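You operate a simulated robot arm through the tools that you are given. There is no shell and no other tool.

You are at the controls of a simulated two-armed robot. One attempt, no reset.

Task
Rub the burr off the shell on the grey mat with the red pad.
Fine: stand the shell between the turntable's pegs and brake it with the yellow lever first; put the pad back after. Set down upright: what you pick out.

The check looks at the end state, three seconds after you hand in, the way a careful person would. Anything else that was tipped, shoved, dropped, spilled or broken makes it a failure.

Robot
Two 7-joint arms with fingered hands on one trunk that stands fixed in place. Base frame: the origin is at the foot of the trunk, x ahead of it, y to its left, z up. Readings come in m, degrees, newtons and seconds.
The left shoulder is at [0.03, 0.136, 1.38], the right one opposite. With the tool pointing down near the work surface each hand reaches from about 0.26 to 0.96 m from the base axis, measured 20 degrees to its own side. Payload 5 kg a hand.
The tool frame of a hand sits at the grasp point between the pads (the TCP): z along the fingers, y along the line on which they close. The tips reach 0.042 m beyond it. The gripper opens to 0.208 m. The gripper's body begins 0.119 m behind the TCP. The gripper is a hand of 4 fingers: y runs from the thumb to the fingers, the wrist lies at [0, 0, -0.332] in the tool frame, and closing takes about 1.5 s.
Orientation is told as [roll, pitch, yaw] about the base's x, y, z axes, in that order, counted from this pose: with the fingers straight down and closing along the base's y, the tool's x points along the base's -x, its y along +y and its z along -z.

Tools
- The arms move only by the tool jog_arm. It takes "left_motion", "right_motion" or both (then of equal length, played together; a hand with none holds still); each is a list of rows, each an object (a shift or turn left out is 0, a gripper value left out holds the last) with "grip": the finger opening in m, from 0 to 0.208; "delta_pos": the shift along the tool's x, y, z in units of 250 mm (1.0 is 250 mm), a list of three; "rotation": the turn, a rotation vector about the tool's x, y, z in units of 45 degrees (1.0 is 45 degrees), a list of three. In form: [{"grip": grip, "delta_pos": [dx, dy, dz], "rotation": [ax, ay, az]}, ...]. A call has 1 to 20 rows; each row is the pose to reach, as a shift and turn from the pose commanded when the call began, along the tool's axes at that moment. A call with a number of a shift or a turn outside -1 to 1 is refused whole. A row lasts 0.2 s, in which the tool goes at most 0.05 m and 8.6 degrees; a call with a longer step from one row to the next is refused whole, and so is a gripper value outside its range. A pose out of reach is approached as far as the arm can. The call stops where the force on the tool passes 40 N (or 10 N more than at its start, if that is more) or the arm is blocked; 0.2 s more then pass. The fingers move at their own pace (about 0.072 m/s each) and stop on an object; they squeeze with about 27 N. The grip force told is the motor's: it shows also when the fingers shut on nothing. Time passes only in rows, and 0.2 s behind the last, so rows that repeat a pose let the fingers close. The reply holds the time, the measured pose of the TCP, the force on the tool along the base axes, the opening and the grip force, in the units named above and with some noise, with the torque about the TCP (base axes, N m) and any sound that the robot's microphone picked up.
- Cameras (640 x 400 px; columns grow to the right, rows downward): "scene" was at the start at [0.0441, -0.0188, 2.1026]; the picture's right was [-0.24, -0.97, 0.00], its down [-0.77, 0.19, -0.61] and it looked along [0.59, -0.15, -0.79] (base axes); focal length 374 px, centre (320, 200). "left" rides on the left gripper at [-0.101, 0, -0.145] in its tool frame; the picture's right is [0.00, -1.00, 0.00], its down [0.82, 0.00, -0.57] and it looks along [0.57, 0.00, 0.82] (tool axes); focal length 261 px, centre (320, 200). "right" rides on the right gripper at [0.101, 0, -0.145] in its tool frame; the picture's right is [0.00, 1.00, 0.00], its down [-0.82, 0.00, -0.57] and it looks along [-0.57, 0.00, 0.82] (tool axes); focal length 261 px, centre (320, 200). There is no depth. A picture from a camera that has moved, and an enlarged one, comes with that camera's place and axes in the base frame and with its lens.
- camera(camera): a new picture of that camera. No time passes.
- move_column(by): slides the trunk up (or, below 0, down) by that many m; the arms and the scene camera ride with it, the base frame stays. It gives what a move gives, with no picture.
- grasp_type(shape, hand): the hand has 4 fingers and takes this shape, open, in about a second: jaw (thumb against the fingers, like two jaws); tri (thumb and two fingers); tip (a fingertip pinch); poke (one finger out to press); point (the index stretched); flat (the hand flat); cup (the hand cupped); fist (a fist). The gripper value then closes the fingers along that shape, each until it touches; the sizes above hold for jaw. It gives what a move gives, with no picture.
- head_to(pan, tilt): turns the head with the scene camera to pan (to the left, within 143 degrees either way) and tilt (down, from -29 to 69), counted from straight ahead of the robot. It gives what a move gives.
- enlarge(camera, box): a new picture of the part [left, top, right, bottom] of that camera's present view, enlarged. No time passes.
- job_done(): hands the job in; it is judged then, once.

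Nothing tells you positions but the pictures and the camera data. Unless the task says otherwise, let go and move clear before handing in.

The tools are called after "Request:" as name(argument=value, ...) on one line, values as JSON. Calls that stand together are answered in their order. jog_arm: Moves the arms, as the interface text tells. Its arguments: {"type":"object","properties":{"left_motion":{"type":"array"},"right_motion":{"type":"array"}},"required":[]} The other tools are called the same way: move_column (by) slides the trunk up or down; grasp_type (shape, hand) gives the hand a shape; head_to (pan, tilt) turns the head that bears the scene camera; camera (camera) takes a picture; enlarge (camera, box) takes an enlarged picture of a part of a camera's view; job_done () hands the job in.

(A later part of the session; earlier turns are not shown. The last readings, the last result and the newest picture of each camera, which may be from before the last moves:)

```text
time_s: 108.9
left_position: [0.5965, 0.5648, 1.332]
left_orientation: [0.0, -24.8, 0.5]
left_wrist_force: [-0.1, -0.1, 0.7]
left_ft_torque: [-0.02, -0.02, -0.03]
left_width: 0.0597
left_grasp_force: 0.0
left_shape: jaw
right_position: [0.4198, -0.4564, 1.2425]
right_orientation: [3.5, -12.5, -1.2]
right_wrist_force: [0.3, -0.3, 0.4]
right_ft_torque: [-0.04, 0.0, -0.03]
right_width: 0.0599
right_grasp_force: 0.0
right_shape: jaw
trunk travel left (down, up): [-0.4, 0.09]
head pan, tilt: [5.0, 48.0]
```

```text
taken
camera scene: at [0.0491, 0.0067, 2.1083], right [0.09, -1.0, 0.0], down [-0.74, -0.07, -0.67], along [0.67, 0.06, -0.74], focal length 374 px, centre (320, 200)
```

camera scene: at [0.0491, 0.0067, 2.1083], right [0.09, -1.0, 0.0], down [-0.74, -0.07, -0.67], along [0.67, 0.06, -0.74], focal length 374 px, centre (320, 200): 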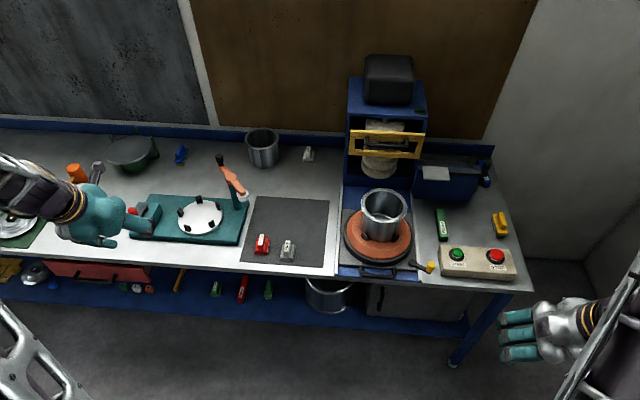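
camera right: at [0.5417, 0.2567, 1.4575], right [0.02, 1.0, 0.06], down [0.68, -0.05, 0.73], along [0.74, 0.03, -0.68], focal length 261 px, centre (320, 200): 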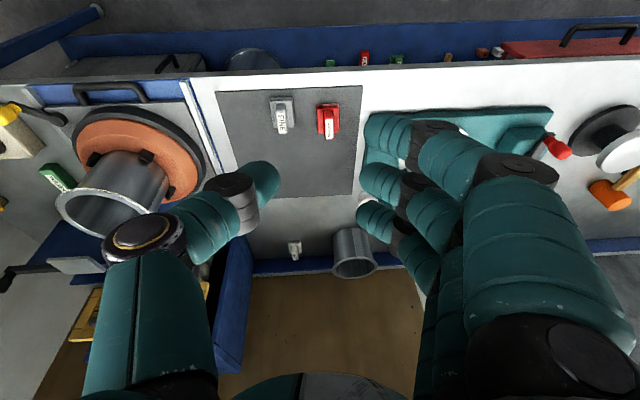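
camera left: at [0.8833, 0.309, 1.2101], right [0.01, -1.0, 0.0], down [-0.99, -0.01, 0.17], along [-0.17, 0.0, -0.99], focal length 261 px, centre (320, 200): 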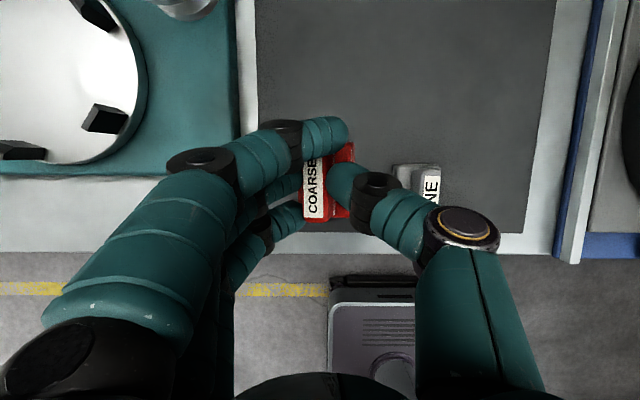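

Request:
jog_arm(left_motion=[{"delta_pos": [-0.09, -0.133, 0.042], "rotation": [0.001, 0.018, 0.002]}, {"delta_pos": [-0.181, -0.267, 0.085], "rotation": [0.002, 0.036, 0.004]}, {"delta_pos": [-0.272, -0.4, 0.127], "rotation": [0.003, 0.053, 0.006]}, {"delta_pos": [-0.363, -0.533, 0.169], "rotation": [0.004, 0.071, 0.008]}, {"delta_pos": [-0.454, -0.667, 0.212], "rotation": [0.005, 0.089, 0.01]}, {"delta_pos": [-0.544, -0.8, 0.254], "rotation": [0.0056, 0.107, 0.012]}])

Request:
jog_arm(left_motion=[{"delta_pos": [-0.022, -0.05, 0.17], "grip": 0.06}, {"delta_pos": [-0.044, -0.1, 0.35]}, {"delta_pos": [-0.066, -0.15, 0.53]}, {"delta_pos": [-0.088, -0.2, 0.71]}, {"delta_pos": [-0.11, -0.25, 0.892]}, {"delta_pos": [-0.11, -0.25, 0.892]}])

Request:
enlarge(camera="left", box=[240, 80, 400, 240])

```text
time_s: 110.3
left_position: [0.7511, 0.3654, 1.3303]
left_orientation: [0.1, -19.8, 0.0]
left_wrist_force: [1.2, -0.5, -0.3]
left_ft_torque: [0.0, 0.08, -0.01]
left_width: 0.0596
left_grasp_force: 0.1
left_shape: jaw
right_position: [0.4215, -0.4578, 1.2414]
right_orientation: [3.4, -12.5, -1.3]
right_wrist_force: [1.0, -0.6, -0.2]
right_ft_torque: [0.13, 0.13, 0.02]
right_width: 0.0601
right_grasp_force: 0.0
right_shape: jaw
trunk travel left (down, up): [-0.4, 0.09]
head pan, tilt: [5.0, 48.0]
```

```text
time_s: 111.7
left_position: [0.8498, 0.3039, 1.1307]
left_orientation: [0.0, -19.9, 0.2]
left_wrist_force: [-1.2, 0.4, 0.6]
left_ft_torque: [0.0, -0.06, -0.02]
left_width: 0.0597
left_grasp_force: 0.1
left_shape: jaw
right_position: [0.4179, -0.4553, 1.244]
right_orientation: [3.3, -12.6, -1.3]
right_wrist_force: [-0.6, -0.1, 0.0]
right_ft_torque: [-0.02, -0.08, -0.01]
right_width: 0.0599
right_grasp_force: 0.0
right_shape: jaw
trunk travel left (down, up): [-0.4, 0.09]
head pan, tilt: [5.0, 48.0]
```

```text
2.50 times, centred on (320, 160) of left
camera zoom: at [0.8953, 0.3037, 1.3015], right [0.01, -1.0, 0.0], down [-0.97, 0.0, 0.26], along [-0.26, 0.0, -0.97], focal length 652 px, centre (320, 300)
```

zoom: 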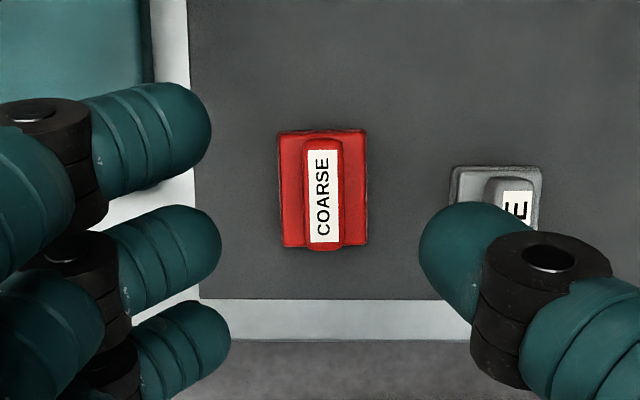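

The pad's handle is at (0.8595, 0.302). Descending to near grasp height.

Request:
jog_arm(left_motion=[{"delta_pos": [0.05, -0.003, 0.132]}, {"delta_pos": [0.098, -0.007, 0.264]}, {"delta_pos": [0.147, -0.007, 0.396]}, {"delta_pos": [0.18, -0.007, 0.485]}, {"delta_pos": [0.196, -0.007, 0.528]}, {"delta_pos": [0.196, -0.007, 0.528]}])

Request:
enlarge(camera="left", box=[230, 100, 410, 240])

```text
time_s: 113.1
left_position: [0.8516, 0.3014, 0.9906]
left_orientation: [0.0, -19.9, 0.0]
left_wrist_force: [0.4, -0.2, -0.2]
left_ft_torque: [-0.01, 0.02, 0.0]
left_width: 0.0599
left_grasp_force: 0.0
left_shape: jaw
right_position: [0.4196, -0.4558, 1.2425]
right_orientation: [3.3, -12.5, -1.3]
right_wrist_force: [0.3, 0.2, 0.4]
right_ft_torque: [0.01, 0.02, 0.0]
right_width: 0.06
right_grasp_force: 0.1
right_shape: jaw
trunk travel left (down, up): [-0.4, 0.09]
head pan, tilt: [5.0, 48.0]
```

```text
2.86 times, centred on (320, 170) of left
camera zoom: at [0.8963, 0.3012, 1.1607], right [0.0, -1.0, 0.0], down [-0.97, 0.0, 0.26], along [-0.26, 0.0, -0.97], focal length 745 px, centre (320, 286)
```

zoom: 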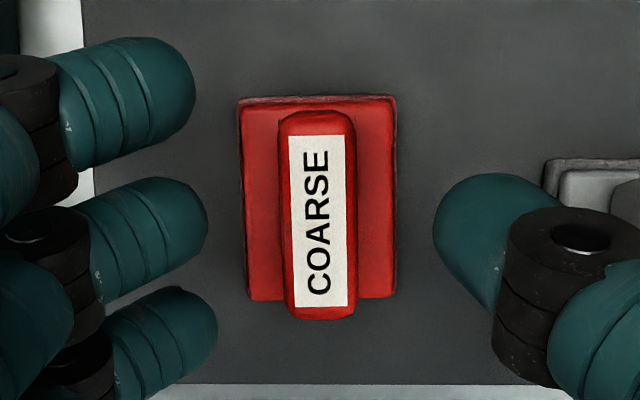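

Request:
jog_arm(left_motion=[{"delta_pos": [0.01, 0.003, 0.02]}, {"delta_pos": [0.02, 0.003, 0.04]}, {"delta_pos": [0.031, 0.003, 0.062]}, {"delta_pos": [0.031, 0.003, 0.062]}])

Request:
jog_arm(left_motion=[{"grip": 0.045}, {"grip": 0.03}, {"grip": 0.015}, {"grip": 0.01}, {"grip": 0.01}, {"grip": 0.01}])

Request:
enlarge(camera="left", box=[230, 100, 410, 240])

```text
time_s: 114.1
left_position: [0.8486, 0.3023, 0.9728]
left_orientation: [0.1, -20.0, 0.0]
left_wrist_force: [0.0, 0.3, 0.2]
left_ft_torque: [0.01, 0.0, -0.01]
left_width: 0.06
left_grasp_force: 0.0
left_shape: jaw
right_position: [0.4196, -0.456, 1.2421]
right_orientation: [3.3, -12.5, -1.4]
right_wrist_force: [0.4, 0.1, -0.6]
right_ft_torque: [0.0, -0.01, -0.02]
right_width: 0.0601
right_grasp_force: 0.1
right_shape: jaw
trunk travel left (down, up): [-0.4, 0.09]
head pan, tilt: [5.0, 48.0]
```

```text
time_s: 115.5
left_position: [0.8489, 0.3028, 0.9734]
left_orientation: [0.0, -19.9, 0.1]
left_wrist_force: [-2.2, 1.5, 7.2]
left_ft_torque: [0.27, 0.24, 0.03]
left_width: 0.0201
left_grasp_force: 26.9
left_shape: jaw
right_position: [0.4186, -0.4557, 1.2434]
right_orientation: [3.4, -12.5, -1.5]
right_wrist_force: [-0.2, 0.5, -0.2]
right_ft_torque: [0.01, 0.0, -0.01]
right_width: 0.06
right_grasp_force: 0.1
right_shape: jaw
trunk travel left (down, up): [-0.4, 0.09]
head pan, tilt: [5.0, 48.0]
```

```text
2.86 times, centred on (320, 170) of left
camera zoom: at [0.8936, 0.3023, 1.1441], right [0.01, -1.0, 0.0], down [-0.97, 0.0, 0.26], along [-0.26, 0.0, -0.97], focal length 745 px, centre (320, 286)
```

zoom: 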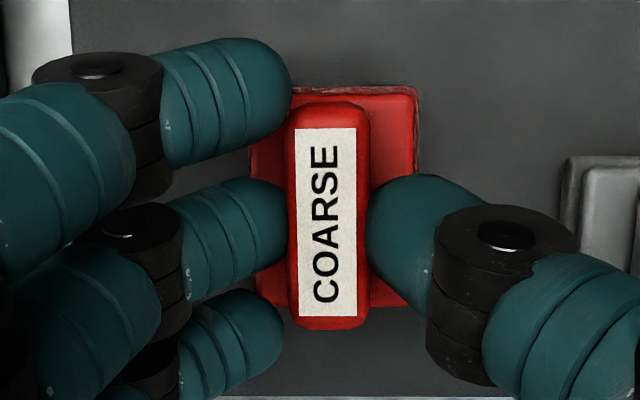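

All three fingers and the thumb now bear on the handle. Lifting to check.

Request:
jog_arm(left_motion=[{"delta_pos": [-0.014, 0, -0.038]}, {"delta_pos": [-0.034, 0, -0.094]}, {"delta_pos": [-0.068, 0, -0.188]}, {"delta_pos": [-0.109, 0, -0.3]}, {"delta_pos": [-0.15, 0, -0.414]}, {"delta_pos": [-0.15, 0, -0.414]}])

Request:
enlarge(camera="left", box=[230, 100, 410, 240])

Request:
enlarge(camera="scene", box=[220, 170, 330, 260])

```text
time_s: 116.9
left_position: [0.8495, 0.3033, 1.082]
left_orientation: [0.0, -19.9, 0.0]
left_wrist_force: [-0.3, -0.1, -1.5]
left_ft_torque: [-0.02, 0.03, -0.01]
left_width: 0.02
left_grasp_force: 27.4
left_shape: jaw
right_position: [0.42, -0.4559, 1.2428]
right_orientation: [3.3, -12.5, -1.3]
right_wrist_force: [0.5, -0.8, -1.0]
right_ft_torque: [-0.01, 0.04, 0.01]
right_width: 0.0599
right_grasp_force: 0.0
right_shape: jaw
trunk travel left (down, up): [-0.4, 0.09]
head pan, tilt: [5.0, 48.0]
```

```text
2.86 times, centred on (320, 170) of left
camera zoom: at [0.8938, 0.3025, 1.253], right [0.0, -1.0, 0.0], down [-0.97, 0.0, 0.26], along [-0.26, 0.0, -0.97], focal length 745 px, centre (320, 286)
```

zoom: 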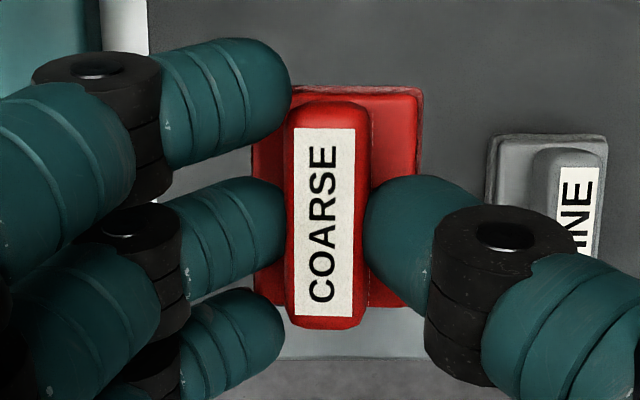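

```text
4.44 times, centred on (275, 215) of scene
camera zoom: at [0.0512, 0.0065, 2.1081], right [0.09, -1.0, 0.0], down [-0.74, -0.07, -0.67], along [0.67, 0.06, -0.74], focal length 1662 px, centre (520, 133)
```

zoom: 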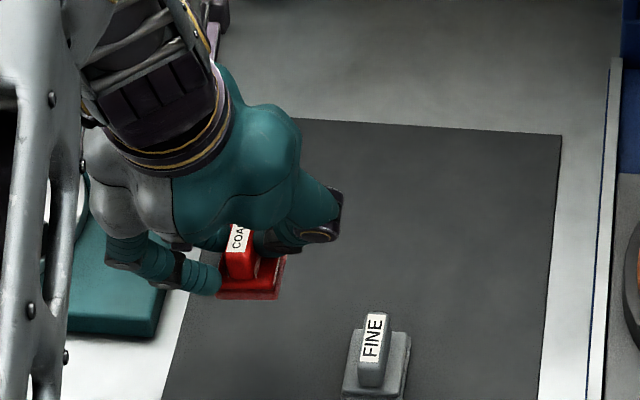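

The pad is held firmly with only a slight roll. I'll zoom in from the head camera to measure it.

Request:
enlarge(camera="scene", box=[262, 215, 302, 242])

Request:
enlarge(camera="scene", box=[265, 218, 325, 262])

```text
14.81 times, centred on (282, 228) of scene
camera zoom: at [0.0512, 0.0065, 2.1081], right [0.09, -1.0, 0.0], down [-0.74, -0.07, -0.67], along [0.67, 0.06, -0.74], focal length 5540 px, centre (883, -222)
```

zoom: 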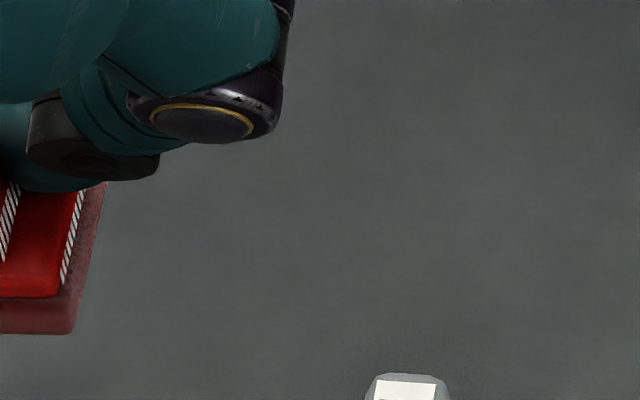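

```text
9.09 times, centred on (295, 240) of scene
camera zoom: at [0.0512, 0.0065, 2.1081], right [0.09, -1.0, 0.0], down [-0.74, -0.07, -0.67], along [0.67, 0.06, -0.74], focal length 3399 px, centre (547, -164)
```

zoom: 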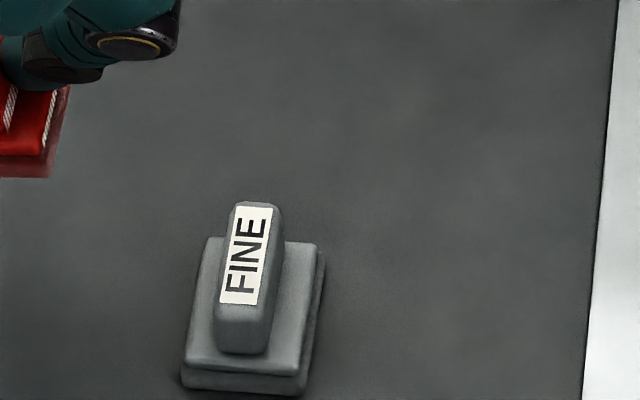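

Request:
enlarge(camera="scene", box=[245, 215, 285, 242])

```text
14.81 times, centred on (265, 228) of scene
camera zoom: at [0.0512, 0.0065, 2.1081], right [0.09, -1.0, 0.0], down [-0.74, -0.07, -0.67], along [0.67, 0.06, -0.74], focal length 5540 px, centre (1135, -222)
```

zoom: 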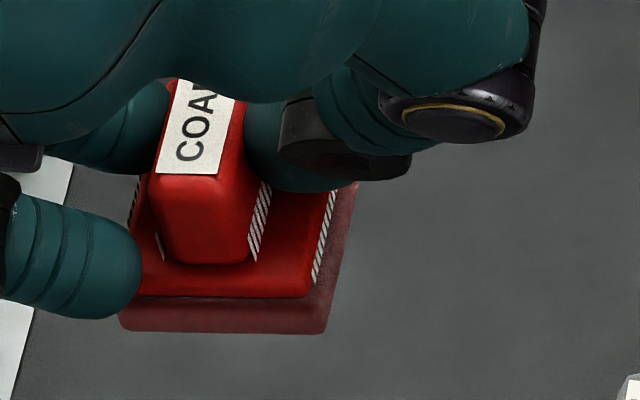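

The pad has rolled only ~4°, which I'll compensate by rolling the hand. Now carrying it up and over toward the shell's near rim.

Request:
jog_arm(left_motion=[{"delta_pos": [-0.058, 0, -0.16]}, {"delta_pos": [-0.116, 0, -0.32]}, {"delta_pos": [-0.175, 0, -0.48]}, {"delta_pos": [-0.2326, -0.05, -0.639]}, {"delta_pos": [-0.2326, -0.22, -0.639]}, {"delta_pos": [-0.2326, -0.4, -0.639]}, {"delta_pos": [-0.2326, -0.58, -0.639]}, {"delta_pos": [-0.2326, -0.76, -0.639]}, {"delta_pos": [-0.2326, -0.94, -0.639]}, {"delta_pos": [-0.2326, -1.0, -0.639]}])

Request:
jog_arm(left_motion=[{"delta_pos": [0, -0.17, 0]}, {"delta_pos": [0, -0.34, 0]}, {"delta_pos": [0, -0.51, 0], "rotation": [-0.042, 0, 0.015]}, {"delta_pos": [0, -0.68, 0], "rotation": [-0.0836, 0, 0.0304]}, {"delta_pos": [0, -0.776, 0], "rotation": [-0.0836, 0, 0.0304]}, {"delta_pos": [0, -0.776, 0], "rotation": [-0.0836, 0, 0.0304]}])

Request:
camera(camera="left")

Request:
camera(camera="scene")

Request:
camera(camera="right")

```text
time_s: 119.1
left_position: [0.8487, 0.052, 1.2526]
left_orientation: [0.0, -19.9, 0.1]
left_wrist_force: [0.1, 0.4, -0.6]
left_ft_torque: [-0.1, 0.0, -0.02]
left_width: 0.0197
left_grasp_force: 27.3
left_shape: jaw
right_position: [0.4211, -0.4547, 1.243]
right_orientation: [3.4, -12.5, -1.3]
right_wrist_force: [0.9, -0.6, -0.8]
right_ft_torque: [-0.03, 0.0, 0.01]
right_width: 0.0601
right_grasp_force: 0.1
right_shape: jaw
trunk travel left (down, up): [-0.4, 0.09]
head pan, tilt: [5.0, 48.0]
```

```text
time_s: 120.5
left_position: [0.8511, -0.1423, 1.2526]
left_orientation: [4.3, -19.9, -1.4]
left_wrist_force: [0.3, -0.2, -0.6]
left_ft_torque: [0.02, -0.04, 0.0]
left_width: 0.0199
left_grasp_force: 27.2
left_shape: jaw
right_position: [0.4188, -0.4559, 1.2424]
right_orientation: [3.3, -12.5, -1.3]
right_wrist_force: [0.4, -0.2, 0.5]
right_ft_torque: [-0.01, 0.01, -0.02]
right_width: 0.0601
right_grasp_force: 0.0
right_shape: jaw
trunk travel left (down, up): [-0.4, 0.09]
head pan, tilt: [5.0, 48.0]
```

```text
taken
camera left: at [0.8942, -0.1551, 1.4224], right [0.0, -1.0, -0.07], down [-0.97, -0.02, 0.26], along [-0.26, 0.07, -0.96], focal length 261 px, centre (320, 200)
```

left: 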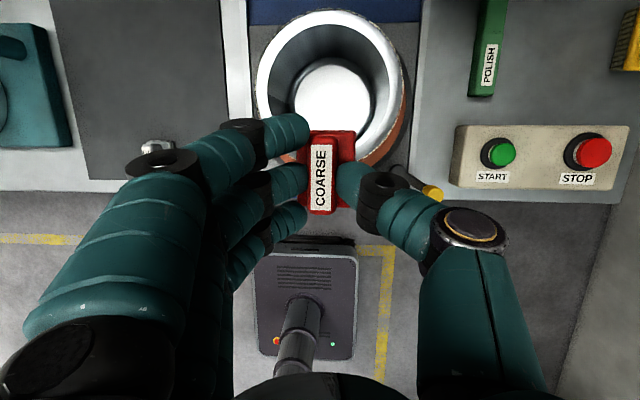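

```text
taken
camera scene: at [0.0499, 0.006, 2.1083], right [0.09, -1.0, 0.0], down [-0.74, -0.06, -0.67], along [0.67, 0.06, -0.74], focal length 374 px, centre (320, 200)
```

scene: 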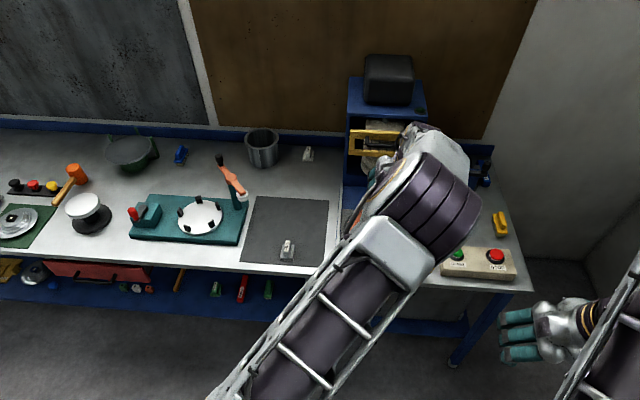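

```text
taken
camera right: at [0.2894, -0.4611, 1.3618], right [0.01, 1.0, 0.06], down [0.68, -0.05, 0.73], along [0.74, 0.03, -0.68], focal length 261 px, centre (320, 200)
```

right: 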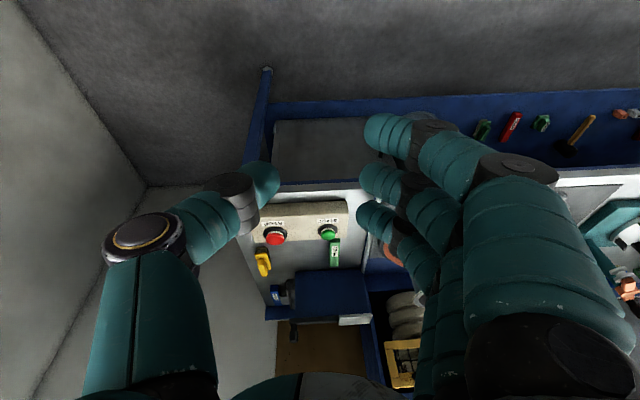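

The pad is now just in front of the rim. I'll also bring the right hand's camera round to the side view used before, to watch the contact and the burr.

Request:
jog_arm(right_motion=[{"delta_pos": [-0.13, -0.026, 0.029], "rotation": [0, -0.128, 0]}, {"delta_pos": [-0.26, -0.053, 0.057], "rotation": [0, -0.256, 0]}, {"delta_pos": [-0.39, -0.08, 0.086], "rotation": [0, -0.384, 0]}])

Request:
jog_arm(right_motion=[{"delta_pos": [-0.067, 0, 0.062], "rotation": [-0.084, 0.008, -0.147]}, {"delta_pos": [-0.135, 0, 0.124], "rotation": [-0.168, 0.016, -0.293]}, {"delta_pos": [-0.203, 0, 0.186], "rotation": [-0.253, 0.024, -0.44]}, {"delta_pos": [-0.27, 0, 0.248], "rotation": [-0.337, 0.032, -0.587]}])

Request:
jog_arm(right_motion=[{"delta_pos": [-0.058, -0.044, 0.056], "rotation": [-0.084, 0.008, -0.147]}, {"delta_pos": [-0.117, -0.088, 0.113], "rotation": [-0.168, 0.016, -0.293]}, {"delta_pos": [-0.175, -0.131, 0.17], "rotation": [-0.253, 0.024, -0.44]}, {"delta_pos": [-0.234, -0.175, 0.226], "rotation": [-0.337, 0.032, -0.587]}, {"delta_pos": [-0.234, -0.175, 0.226], "rotation": [-0.337, 0.032, -0.587]}])

Request:
camera(camera="right")

```text
time_s: 121.3
left_position: [0.852, -0.1425, 1.2506]
left_orientation: [4.3, -19.8, -1.4]
left_wrist_force: [-0.1, -0.4, -0.6]
left_ft_torque: [0.01, 0.06, 0.04]
left_width: 0.0196
left_grasp_force: 27.6
left_shape: jaw
right_position: [0.5216, -0.4789, 1.2396]
right_orientation: [3.7, -29.8, -2.5]
right_wrist_force: [0.8, -0.1, 0.6]
right_ft_torque: [0.01, 0.06, 0.02]
right_width: 0.0598
right_grasp_force: 0.0
right_shape: jaw
trunk travel left (down, up): [-0.4, 0.09]
head pan, tilt: [5.0, 48.0]
```

```text
time_s: 122.3
left_position: [0.8515, -0.1439, 1.2496]
left_orientation: [4.3, -19.8, -1.5]
left_wrist_force: [0.9, -0.2, -1.3]
left_ft_torque: [0.06, 0.08, 0.03]
left_width: 0.0199
left_grasp_force: 27.1
left_shape: jaw
right_position: [0.6116, -0.4795, 1.2199]
right_orientation: [3.8, -30.0, 28.1]
right_wrist_force: [1.2, -0.7, 0.7]
right_ft_torque: [0.09, 0.11, 0.05]
right_width: 0.0599
right_grasp_force: 0.0
right_shape: jaw
trunk travel left (down, up): [-0.4, 0.09]
head pan, tilt: [5.0, 48.0]
```

```text
time_s: 123.5
left_position: [0.8477, -0.1419, 1.2536]
left_orientation: [4.3, -20.1, -1.3]
left_wrist_force: [-0.8, 0.2, -0.6]
left_ft_torque: [-0.03, -0.07, -0.01]
left_width: 0.02
left_grasp_force: 26.7
left_shape: jaw
right_position: [0.6978, -0.4745, 1.2005]
right_orientation: [3.4, -30.3, 58.8]
right_wrist_force: [-0.4, 0.6, 0.2]
right_ft_torque: [-0.07, -0.06, -0.04]
right_width: 0.06
right_grasp_force: 0.1
right_shape: jaw
trunk travel left (down, up): [-0.4, 0.09]
head pan, tilt: [5.0, 48.0]
```

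```text
taken
camera right: at [0.6214, -0.6156, 1.275], right [-0.87, 0.49, 0.05], down [0.25, 0.34, 0.91], along [0.43, 0.8, -0.42], focal length 261 px, centre (320, 200)
```

right: 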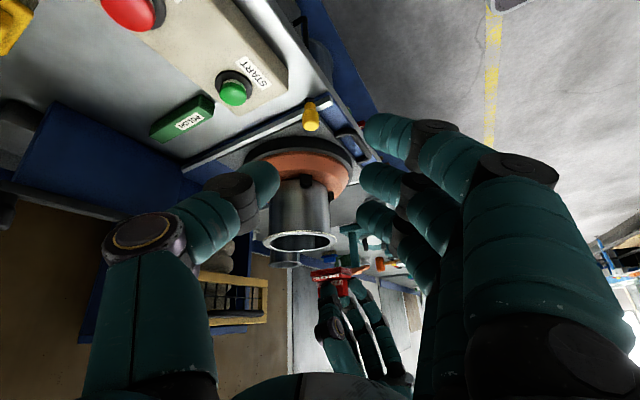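

Request:
jog_arm(right_motion=[{"grip": 0.16}, {"grip": 0.16}, {"grip": 0.16}, {"grip": 0.16}])

Request:
enlarge(camera="right", box=[240, 140, 380, 300])

```text
time_s: 124.5
left_position: [0.8492, -0.1429, 1.2525]
left_orientation: [4.4, -20.0, -1.5]
left_wrist_force: [0.0, 0.4, -0.8]
left_ft_torque: [0.0, 0.0, -0.01]
left_width: 0.0197
left_grasp_force: 26.8
left_shape: jaw
right_position: [0.6992, -0.4744, 1.1999]
right_orientation: [3.5, -30.3, 58.6]
right_wrist_force: [0.5, -1.1, 0.5]
right_ft_torque: [-0.01, -0.04, -0.02]
right_width: 0.1595
right_grasp_force: 0.2
right_shape: jaw
trunk travel left (down, up): [-0.4, 0.09]
head pan, tilt: [5.0, 48.0]
```

```text
2.50 times, centred on (310, 220) of right
camera zoom: at [0.6226, -0.6159, 1.274], right [-0.87, 0.5, 0.05], down [0.25, 0.34, 0.91], along [0.43, 0.8, -0.42], focal length 652 px, centre (345, 150)
```

zoom: 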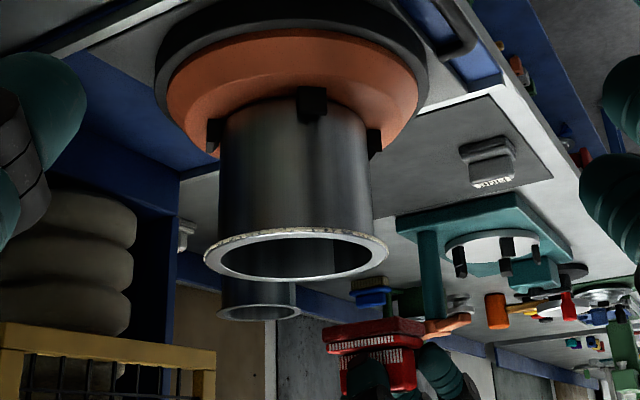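

Excellent view of both burr band and pad. Let me check the pad's levelness relative to the rim.

Request:
enlarge(camera="right", box=[310, 225, 390, 290])

Request:
enlarge(camera="right", box=[275, 210, 355, 260])

```text
6.15 times, centred on (350, 258) of right
camera zoom: at [0.6226, -0.6159, 1.274], right [-0.87, 0.5, 0.05], down [0.25, 0.34, 0.91], along [0.43, 0.8, -0.42], focal length 1604 px, centre (135, -154)
```

zoom: 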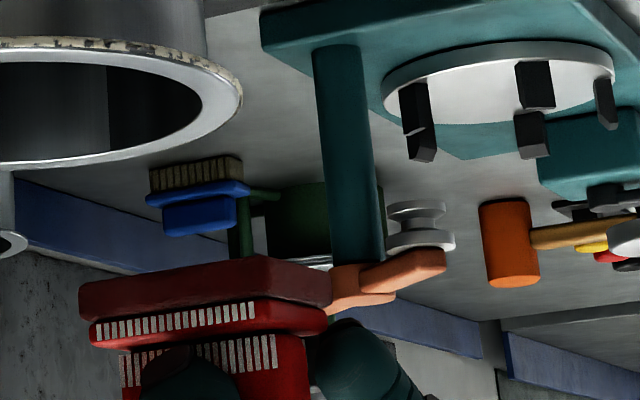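

```text
8.00 times, centred on (315, 235) of right
camera zoom: at [0.6226, -0.6159, 1.274], right [-0.87, 0.5, 0.05], down [0.25, 0.34, 0.91], along [0.43, 0.8, -0.42], focal length 2085 px, centre (360, -80)
```

zoom: 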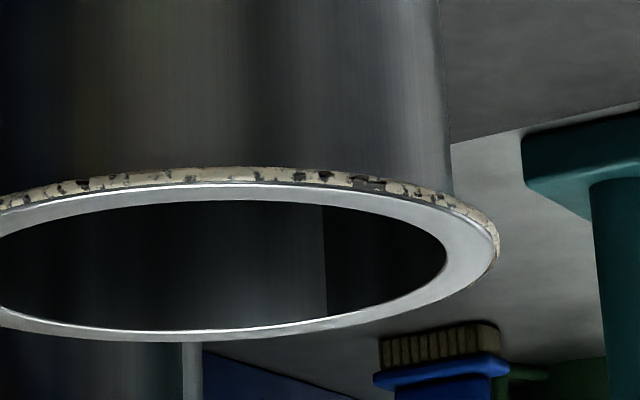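

The pad is still rolled ~3.6° (left side low) and otherwise level. I add that roll correction and lower to about 1 cm above the near rim.

Request:
jog_arm(left_motion=[{"delta_pos": [0.02, -0.004, 0.05], "rotation": [-0.025, 0, 0.009]}, {"delta_pos": [0.043, -0.008, 0.106], "rotation": [-0.05, 0, 0.018]}, {"delta_pos": [0.065, -0.012, 0.16], "rotation": [-0.0752, 0, 0.0274]}, {"delta_pos": [0.086, -0.016, 0.213], "rotation": [-0.0752, 0, 0.0274]}, {"delta_pos": [0.086, -0.016, 0.213], "rotation": [-0.0752, 0, 0.0274]}])

Request:
enlarge(camera="right", box=[270, 190, 390, 280])

Request:
camera(camera="left")

```text
time_s: 125.7
left_position: [0.8479, -0.1406, 1.1947]
left_orientation: [8.1, -19.9, -2.7]
left_wrist_force: [-0.4, 0.4, -0.4]
left_ft_torque: [-0.01, -0.05, -0.03]
left_width: 0.0197
left_grasp_force: 27.1
left_shape: jaw
right_position: [0.6986, -0.4737, 1.2001]
right_orientation: [3.4, -30.3, 58.7]
right_wrist_force: [0.1, 0.0, 1.4]
right_ft_torque: [-0.03, -0.01, -0.04]
right_width: 0.1596
right_grasp_force: 0.0
right_shape: jaw
trunk travel left (down, up): [-0.4, 0.09]
head pan, tilt: [5.0, 48.0]
```

```text
4.44 times, centred on (330, 235) of right
camera zoom: at [0.6223, -0.6158, 1.2742], right [-0.87, 0.5, 0.05], down [0.25, 0.34, 0.91], along [0.43, 0.8, -0.42], focal length 1158 px, centre (276, 44)
```

zoom: 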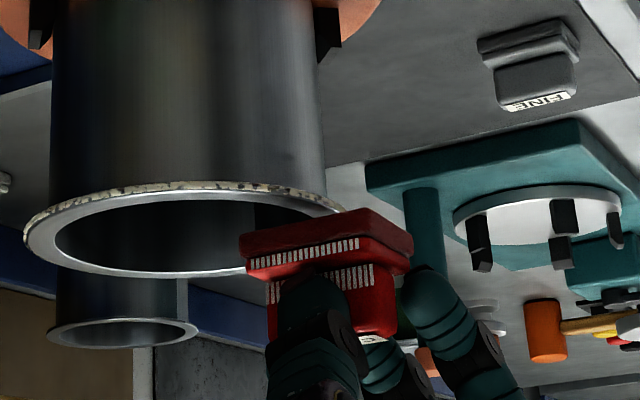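

```text
taken
camera left: at [0.8917, -0.1644, 1.3647], right [0.0, -0.99, -0.13], down [-0.97, -0.04, 0.25], along [-0.26, 0.13, -0.96], focal length 261 px, centre (320, 200)
```

left: 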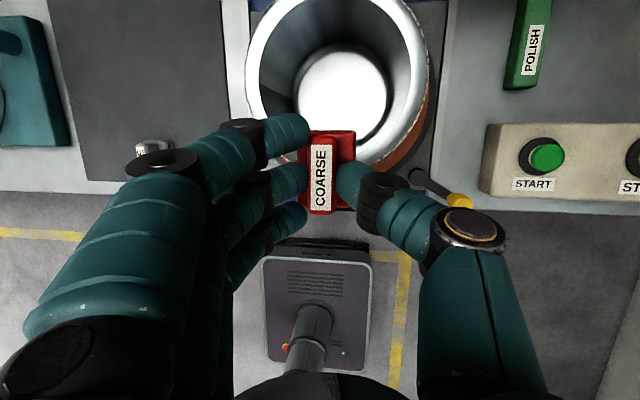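

The pad now looks level and overlaps the near rim in plan. Lowering toward contact.

Request:
jog_arm(left_motion=[{"delta_pos": [0.0041, -0.0016, 0.0112]}, {"delta_pos": [0.0082, -0.0032, 0.0224]}, {"delta_pos": [0.0109, -0.0042, 0.0298]}, {"delta_pos": [0.0109, -0.0042, 0.0298]}])

Request:
enlarge(camera="right", box=[270, 190, 390, 280])

```text
time_s: 126.7
left_position: [0.8472, -0.1411, 1.1875]
left_orientation: [8.1, -19.7, -2.7]
left_wrist_force: [0.5, 0.5, 0.2]
left_ft_torque: [0.0, -0.02, -0.04]
left_width: 0.02
left_grasp_force: 26.9
left_shape: jaw
right_position: [0.6989, -0.475, 1.1995]
right_orientation: [3.5, -30.3, 58.7]
right_wrist_force: [-0.4, 0.2, -0.1]
right_ft_torque: [-0.01, 0.02, -0.01]
right_width: 0.1595
right_grasp_force: 0.1
right_shape: jaw
trunk travel left (down, up): [-0.4, 0.09]
head pan, tilt: [5.0, 48.0]
```

```text
4.44 times, centred on (330, 235) of right
camera zoom: at [0.6226, -0.6159, 1.274], right [-0.87, 0.5, 0.05], down [0.25, 0.34, 0.91], along [0.43, 0.8, -0.42], focal length 1158 px, centre (276, 44)
```

zoom: 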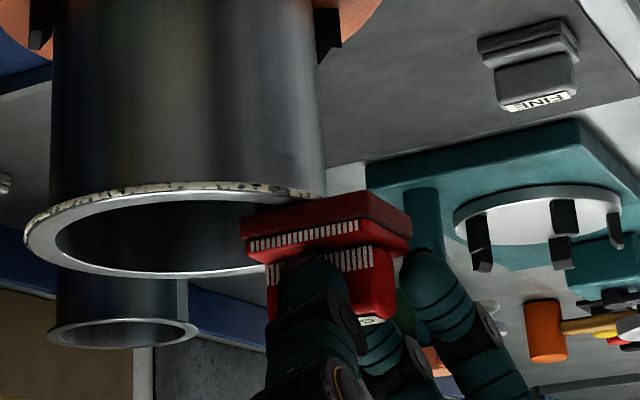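

Request:
jog_arm(left_motion=[{"delta_pos": [0.002, -0.0008, 0.0056]}, {"delta_pos": [0.0041, -0.0016, 0.0112]}, {"delta_pos": [0.0054, -0.0021, 0.0149]}, {"delta_pos": [0.0054, -0.0021, 0.0149]}])

```text
time_s: 127.7
left_position: [0.8476, -0.1412, 1.1849]
left_orientation: [8.1, -20.0, -2.6]
left_wrist_force: [-0.5, 1.7, 15.6]
left_ft_torque: [0.13, -0.17, 0.07]
left_width: 0.0202
left_grasp_force: 26.6
left_shape: jaw
right_position: [0.6976, -0.4734, 1.2004]
right_orientation: [3.4, -30.4, 58.7]
right_wrist_force: [0.7, -0.4, 0.1]
right_ft_torque: [-0.01, -0.01, -0.01]
right_width: 0.1596
right_grasp_force: 0.0
right_shape: jaw
trunk travel left (down, up): [-0.4, 0.09]
head pan, tilt: [5.0, 48.0]
```

Contact at ~15 N on the near rim. I ease off slightly and make a first arc of rubbing strokes along the near-right quarter of the rim, then look at the result.

Request:
jog_arm(left_motion=[{"delta_pos": [-0.001, 0.0004, -0.0026]}, {"delta_pos": [-0.014, -0.0761, -0.0087]}, {"delta_pos": [-0.0451, -0.1474, -0.0075]}, {"delta_pos": [-0.0922, -0.2087, 0.001]}, {"delta_pos": [-0.1524, -0.2555, 0.0163]}, {"delta_pos": [-0.0922, -0.2087, 0.001]}, {"delta_pos": [-0.0451, -0.1474, -0.0075]}, {"delta_pos": [-0.014, -0.0761, -0.0087]}, {"delta_pos": [-0.001, 0.0004, -0.0026]}, {"delta_pos": [-0.001, 0.0004, -0.0026]}])

Request:
enlarge(camera="right", box=[270, 190, 390, 280])

Request:
enlarge(camera="right", box=[270, 210, 350, 260])

```text
time_s: 129.9
left_position: [0.8458, -0.1425, 1.1855]
left_orientation: [8.2, -19.9, -2.7]
left_wrist_force: [-1.8, -2.4, 12.7]
left_ft_torque: [0.03, -0.08, -0.03]
left_width: 0.0202
left_grasp_force: 27.1
left_shape: jaw
right_position: [0.6978, -0.476, 1.2006]
right_orientation: [3.5, -30.3, 58.7]
right_wrist_force: [-0.1, 0.3, -0.5]
right_ft_torque: [-0.01, -0.01, -0.03]
right_width: 0.1593
right_grasp_force: 0.1
right_shape: jaw
trunk travel left (down, up): [-0.4, 0.09]
head pan, tilt: [5.0, 48.0]
```

```text
4.44 times, centred on (330, 235) of right
camera zoom: at [0.6217, -0.6166, 1.2741], right [-0.87, 0.5, 0.05], down [0.25, 0.34, 0.91], along [0.43, 0.8, -0.42], focal length 1158 px, centre (276, 44)
```

zoom: 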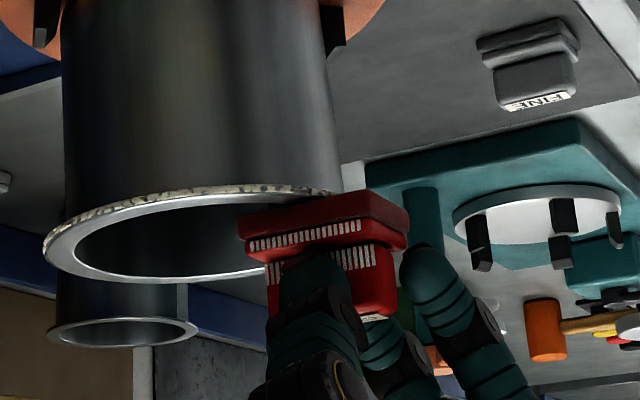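

```text
8.00 times, centred on (310, 235) of right
camera zoom: at [0.6217, -0.6166, 1.2741], right [-0.87, 0.5, 0.05], down [0.25, 0.34, 0.91], along [0.43, 0.8, -0.42], focal length 2085 px, centre (400, -80)
```

zoom: 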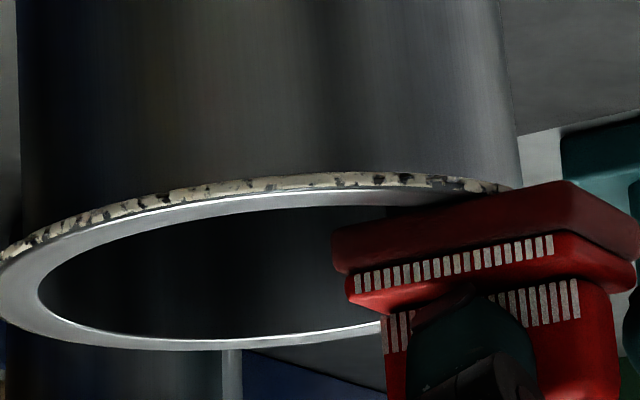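

The tray crept ~5 mm toward me during the stroke, and the burr's visible band is on the outer side of the flange. I lift the pad a little to compare the rubbed stretch with the rest.

Request:
jog_arm(left_motion=[{"delta_pos": [-0.013, 0.005, -0.037]}, {"delta_pos": [-0.027, 0.1, -0.074]}, {"delta_pos": [-0.027, 0.25, -0.074]}, {"delta_pos": [-0.027, 0.35, -0.074]}, {"delta_pos": [-0.027, 0.35, -0.074]}])

Request:
enlarge(camera="right", box=[270, 200, 360, 260])

Request:
enlarge(camera="right", box=[315, 215, 355, 245])

Request:
camera(camera="left")

```text
time_s: 131.1
left_position: [0.8472, -0.058, 1.2137]
left_orientation: [8.1, -19.7, -2.7]
left_wrist_force: [-1.2, 0.7, -1.1]
left_ft_torque: [0.02, 0.0, 0.03]
left_width: 0.0201
left_grasp_force: 27.3
left_shape: jaw
right_position: [0.6978, -0.475, 1.1998]
right_orientation: [3.5, -30.3, 58.7]
right_wrist_force: [0.4, -0.3, 0.4]
right_ft_torque: [0.05, 0.0, 0.05]
right_width: 0.1594
right_grasp_force: 0.0
right_shape: jaw
trunk travel left (down, up): [-0.4, 0.09]
head pan, tilt: [5.0, 48.0]
```

```text
6.67 times, centred on (315, 230) of right
camera zoom: at [0.6225, -0.6165, 1.2737], right [-0.87, 0.5, 0.06], down [0.25, 0.34, 0.91], along [0.43, 0.8, -0.42], focal length 1738 px, centre (353, 0)
```

zoom: 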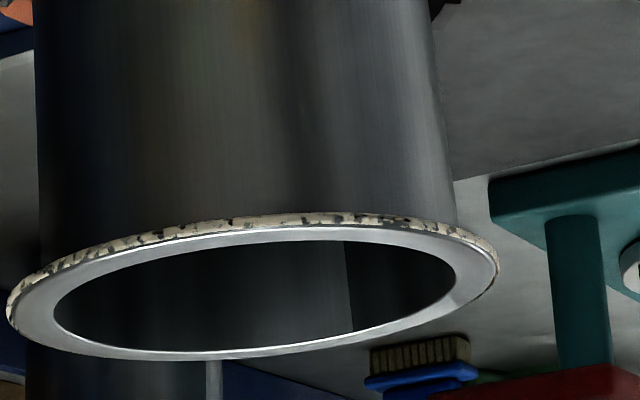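

```text
13.33 times, centred on (335, 230) of right
camera zoom: at [0.6225, -0.6165, 1.2737], right [-0.87, 0.5, 0.06], down [0.25, 0.34, 0.91], along [0.43, 0.8, -0.42], focal length 3475 px, centre (120, -200)
```

zoom: 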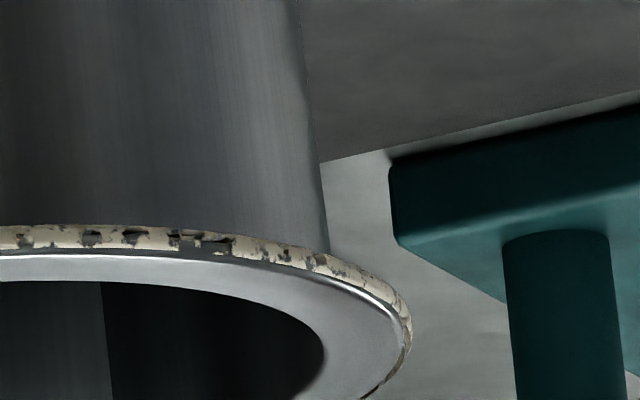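

```text
taken
camera left: at [0.8919, -0.0814, 1.3831], right [0.0, -0.99, -0.13], down [-0.97, -0.04, 0.25], along [-0.26, 0.13, -0.96], focal length 261 px, centre (320, 200)
```

left: 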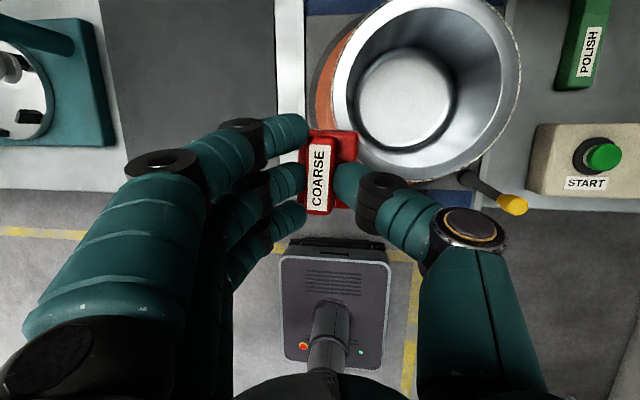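

Request:
enlarge(camera="left", box=[320, 0, 540, 200])

Request:
enlarge(camera="left", box=[380, 110, 480, 200])

Request:
enlarge(camera="left", box=[450, 20, 540, 150])

```text
2.00 times, centred on (430, 100) of left
camera zoom: at [0.8919, -0.0814, 1.3831], right [0.0, -0.99, -0.13], down [-0.97, -0.04, 0.25], along [-0.26, 0.13, -0.96], focal length 521 px, centre (100, 400)
```

zoom: 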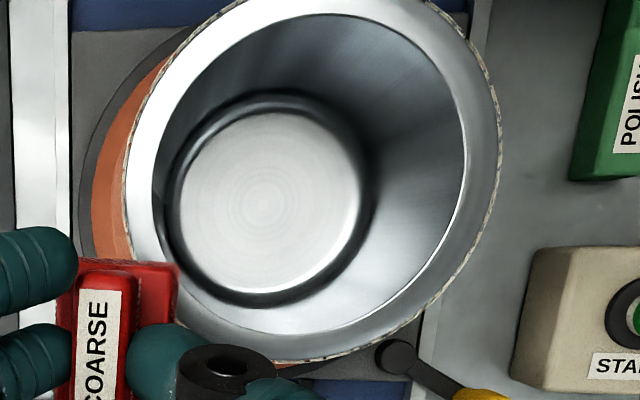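

```text
4.44 times, centred on (430, 155) of left
camera zoom: at [0.8919, -0.0814, 1.3831], right [0.0, -0.99, -0.13], down [-0.97, -0.04, 0.25], along [-0.26, 0.13, -0.96], focal length 1158 px, centre (-169, 400)
```

zoom: 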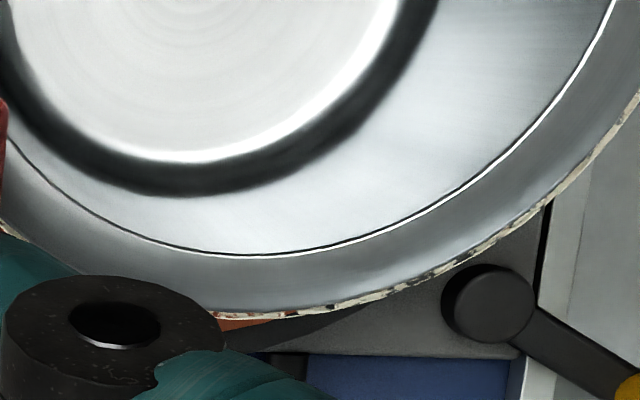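

```text
3.08 times, centred on (495, 85) of left
camera zoom: at [0.8919, -0.0814, 1.3831], right [0.0, -0.99, -0.13], down [-0.97, -0.04, 0.25], along [-0.26, 0.13, -0.96], focal length 802 px, centre (-218, 554)
```

zoom: 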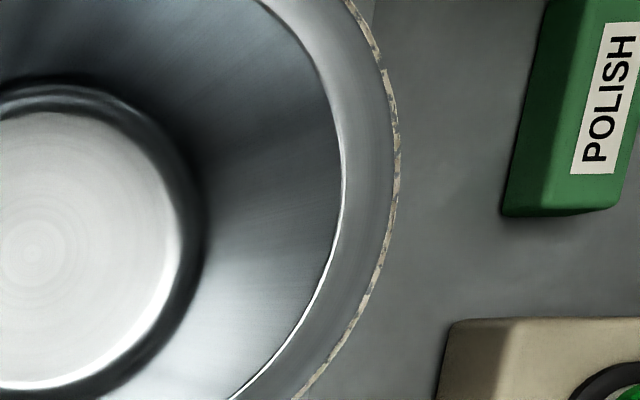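

The burr sits on the outer edge of the flange and is still there, so I need the sole to bear on that outer corner. I'll pitch the pad 12° forward so its sole meets the outer top edge at the near side and rub with tangential strokes there as a test.

Request:
jog_arm(left_motion=[{"delta_pos": [0.03, 0, -0.01], "rotation": [-0.0059, -0.132, -0.0166]}, {"delta_pos": [0.06, -0.05, -0.01], "rotation": [-0.0118, -0.2643, -0.0333]}, {"delta_pos": [0.1, -0.17, 0.0], "rotation": [-0.0118, -0.2643, -0.0333]}, {"delta_pos": [0.1237, -0.3, 0.01], "rotation": [-0.0118, -0.2643, -0.0333]}, {"delta_pos": [0.1237, -0.3437, 0.0248], "rotation": [-0.0118, -0.2643, -0.0333]}, {"delta_pos": [0.1237, -0.3437, 0.0248], "rotation": [-0.0118, -0.2643, -0.0333]}])

Request:
enlarge(camera="right", box=[290, 190, 390, 270])

Request:
enlarge(camera="left", box=[230, 60, 450, 220])

```text
time_s: 132.5
left_position: [0.8201, -0.1406, 1.1869]
left_orientation: [8.7, -31.8, -3.0]
left_wrist_force: [0.9, 0.9, 0.3]
left_ft_torque: [-0.01, 0.03, 0.01]
left_width: 0.02
left_grasp_force: 27.4
left_shape: jaw
right_position: [0.699, -0.4748, 1.2008]
right_orientation: [3.4, -30.2, 58.7]
right_wrist_force: [-0.8, -0.4, -0.4]
right_ft_torque: [-0.05, 0.02, -0.01]
right_width: 0.1594
right_grasp_force: 0.2
right_shape: jaw
trunk travel left (down, up): [-0.4, 0.09]
head pan, tilt: [5.0, 48.0]
```

```text
5.00 times, centred on (340, 230) of right
camera zoom: at [0.6225, -0.6157, 1.2741], right [-0.87, 0.5, 0.05], down [0.25, 0.34, 0.91], along [0.43, 0.8, -0.42], focal length 1303 px, centre (220, 50)
```

zoom: 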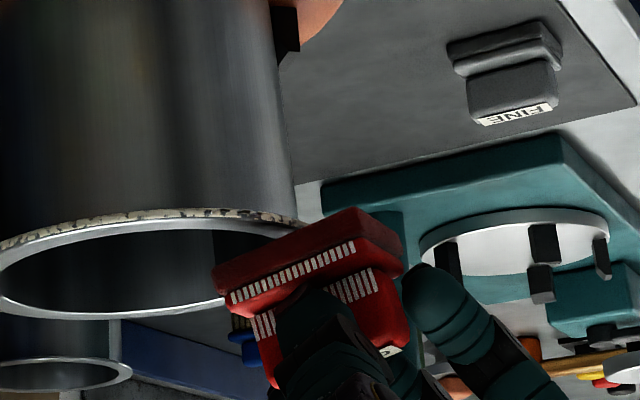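

```text
2.50 times, centred on (340, 140) of left
camera zoom: at [0.8285, -0.1631, 1.3626], right [0.03, -0.99, -0.13], down [-1.0, -0.04, 0.05], along [-0.05, 0.12, -0.99], focal length 652 px, centre (270, 350)
```

zoom: 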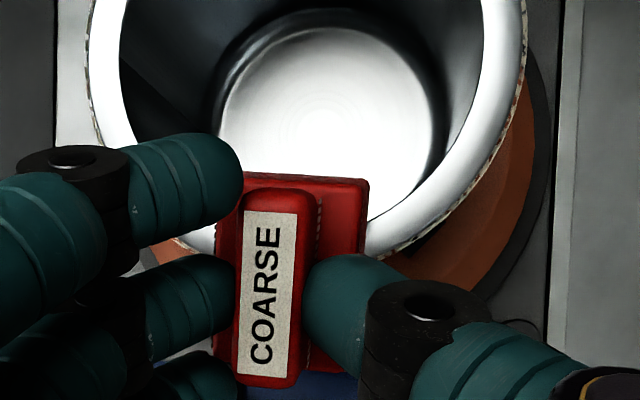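

Request:
jog_arm(left_motion=[{"delta_pos": [0.0042, -0.001, 0.0067]}, {"delta_pos": [0.0084, -0.0021, 0.0134]}, {"delta_pos": [0.0105, -0.0026, 0.0168]}, {"delta_pos": [0.0105, -0.0026, 0.0168]}])

```text
time_s: 133.5
left_position: [0.8191, -0.1402, 1.1797]
left_orientation: [8.8, -31.6, -3.0]
left_wrist_force: [0.7, -0.1, -1.5]
left_ft_torque: [0.0, 0.01, 0.0]
left_width: 0.0202
left_grasp_force: 27.4
left_shape: jaw
right_position: [0.6983, -0.4742, 1.1997]
right_orientation: [3.5, -30.4, 58.7]
right_wrist_force: [0.5, -0.2, -0.9]
right_ft_torque: [-0.02, -0.01, 0.01]
right_width: 0.1592
right_grasp_force: 0.1
right_shape: jaw
trunk travel left (down, up): [-0.4, 0.09]
head pan, tilt: [5.0, 48.0]
```

Request:
jog_arm(left_motion=[{"delta_pos": [0.0042, -0.001, 0.0067]}, {"delta_pos": [0.0074, -0.0018, 0.0118]}, {"delta_pos": [0.0074, -0.0018, 0.0118]}])

Request:
enlarge(camera="right", box=[290, 190, 390, 270])

```text
time_s: 134.3
left_position: [0.8191, -0.1394, 1.1802]
left_orientation: [8.6, -31.9, -3.1]
left_wrist_force: [-0.6, -1.9, 11.3]
left_ft_torque: [-0.03, -0.24, -0.05]
left_width: 0.0202
left_grasp_force: 27.1
left_shape: jaw
right_position: [0.6982, -0.475, 1.1996]
right_orientation: [3.4, -30.3, 58.7]
right_wrist_force: [-0.2, 0.3, 0.5]
right_ft_torque: [0.01, -0.03, 0.0]
right_width: 0.1598
right_grasp_force: 0.1
right_shape: jaw
trunk travel left (down, up): [-0.4, 0.09]
head pan, tilt: [5.0, 48.0]
```

```text
5.00 times, centred on (340, 230) of right
camera zoom: at [0.6217, -0.616, 1.2745], right [-0.87, 0.5, 0.05], down [0.25, 0.34, 0.91], along [0.43, 0.8, -0.42], focal length 1303 px, centre (220, 50)
```

zoom: 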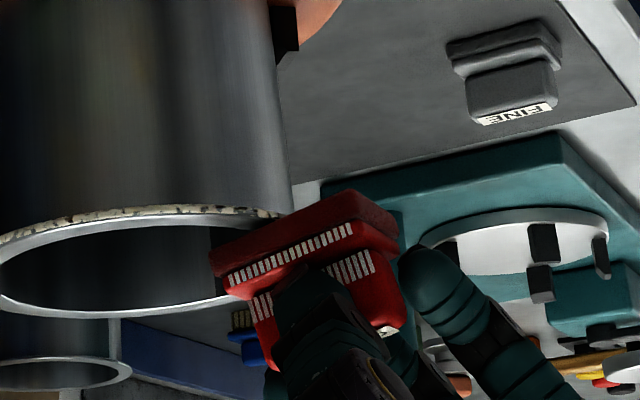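

Contact established (11 N) on the outer corner. Now a series of tangential strokes ±20° around the near side.

Request:
jog_arm(left_motion=[{"delta_pos": [-0.0068, -0.0568, -0.0045]}, {"delta_pos": [-0.0219, -0.1124, -0.0035]}, {"delta_pos": [0, 0, 0]}, {"delta_pos": [-0.0119, 0.1112, 0.0245]}, {"delta_pos": [0, 0, 0]}, {"delta_pos": [-0.0219, -0.1124, -0.0035]}, {"delta_pos": [0, 0, 0]}, {"delta_pos": [-0.0119, 0.1112, 0.0245]}, {"delta_pos": [0, 0, 0]}, {"delta_pos": [-0.0219, -0.1124, -0.0035]}, {"delta_pos": [0, 0, 0]}, {"delta_pos": [-0.0119, 0.1112, 0.0245]}, {"delta_pos": [0, 0, 0]}, {"delta_pos": [-0.0219, -0.1124, -0.0035]}, {"delta_pos": [0, 0, 0]}, {"delta_pos": [-0.0119, 0.1112, 0.0245]}, {"delta_pos": [0, 0, 0]}, {"delta_pos": [0, 0, 0]}])

Request:
enlarge(camera="left", box=[230, 60, 450, 220])

Request:
enlarge(camera="right", box=[270, 190, 390, 270])

```text
time_s: 138.1
left_position: [0.8187, -0.1391, 1.1792]
left_orientation: [8.6, -31.9, -2.9]
left_wrist_force: [-2.6, 0.1, 9.8]
left_ft_torque: [-0.01, -0.08, 0.0]
left_width: 0.0202
left_grasp_force: 27.0
left_shape: jaw
right_position: [0.6981, -0.4731, 1.2016]
right_orientation: [3.4, -30.3, 58.7]
right_wrist_force: [0.5, 1.5, 1.3]
right_ft_torque: [-0.13, 0.05, -0.02]
right_width: 0.1595
right_grasp_force: 0.1
right_shape: jaw
trunk travel left (down, up): [-0.4, 0.09]
head pan, tilt: [5.0, 48.0]
```

```text
2.50 times, centred on (340, 140) of left
camera zoom: at [0.8275, -0.1622, 1.3544], right [0.03, -0.99, -0.12], down [-1.0, -0.04, 0.05], along [-0.05, 0.12, -0.99], focal length 652 px, centre (270, 350)
```

zoom: 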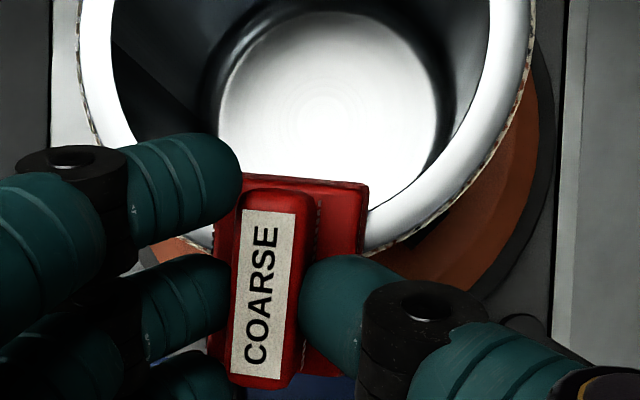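

```text
5.00 times, centred on (330, 230) of right
camera zoom: at [0.6223, -0.6141, 1.2752], right [-0.87, 0.5, 0.05], down [0.25, 0.34, 0.91], along [0.43, 0.8, -0.42], focal length 1303 px, centre (270, 50)
```

zoom: 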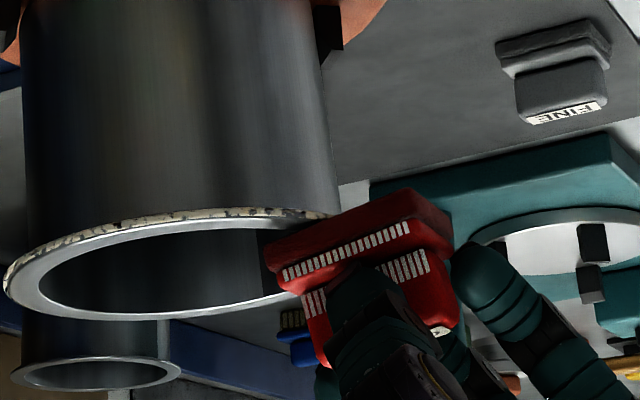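

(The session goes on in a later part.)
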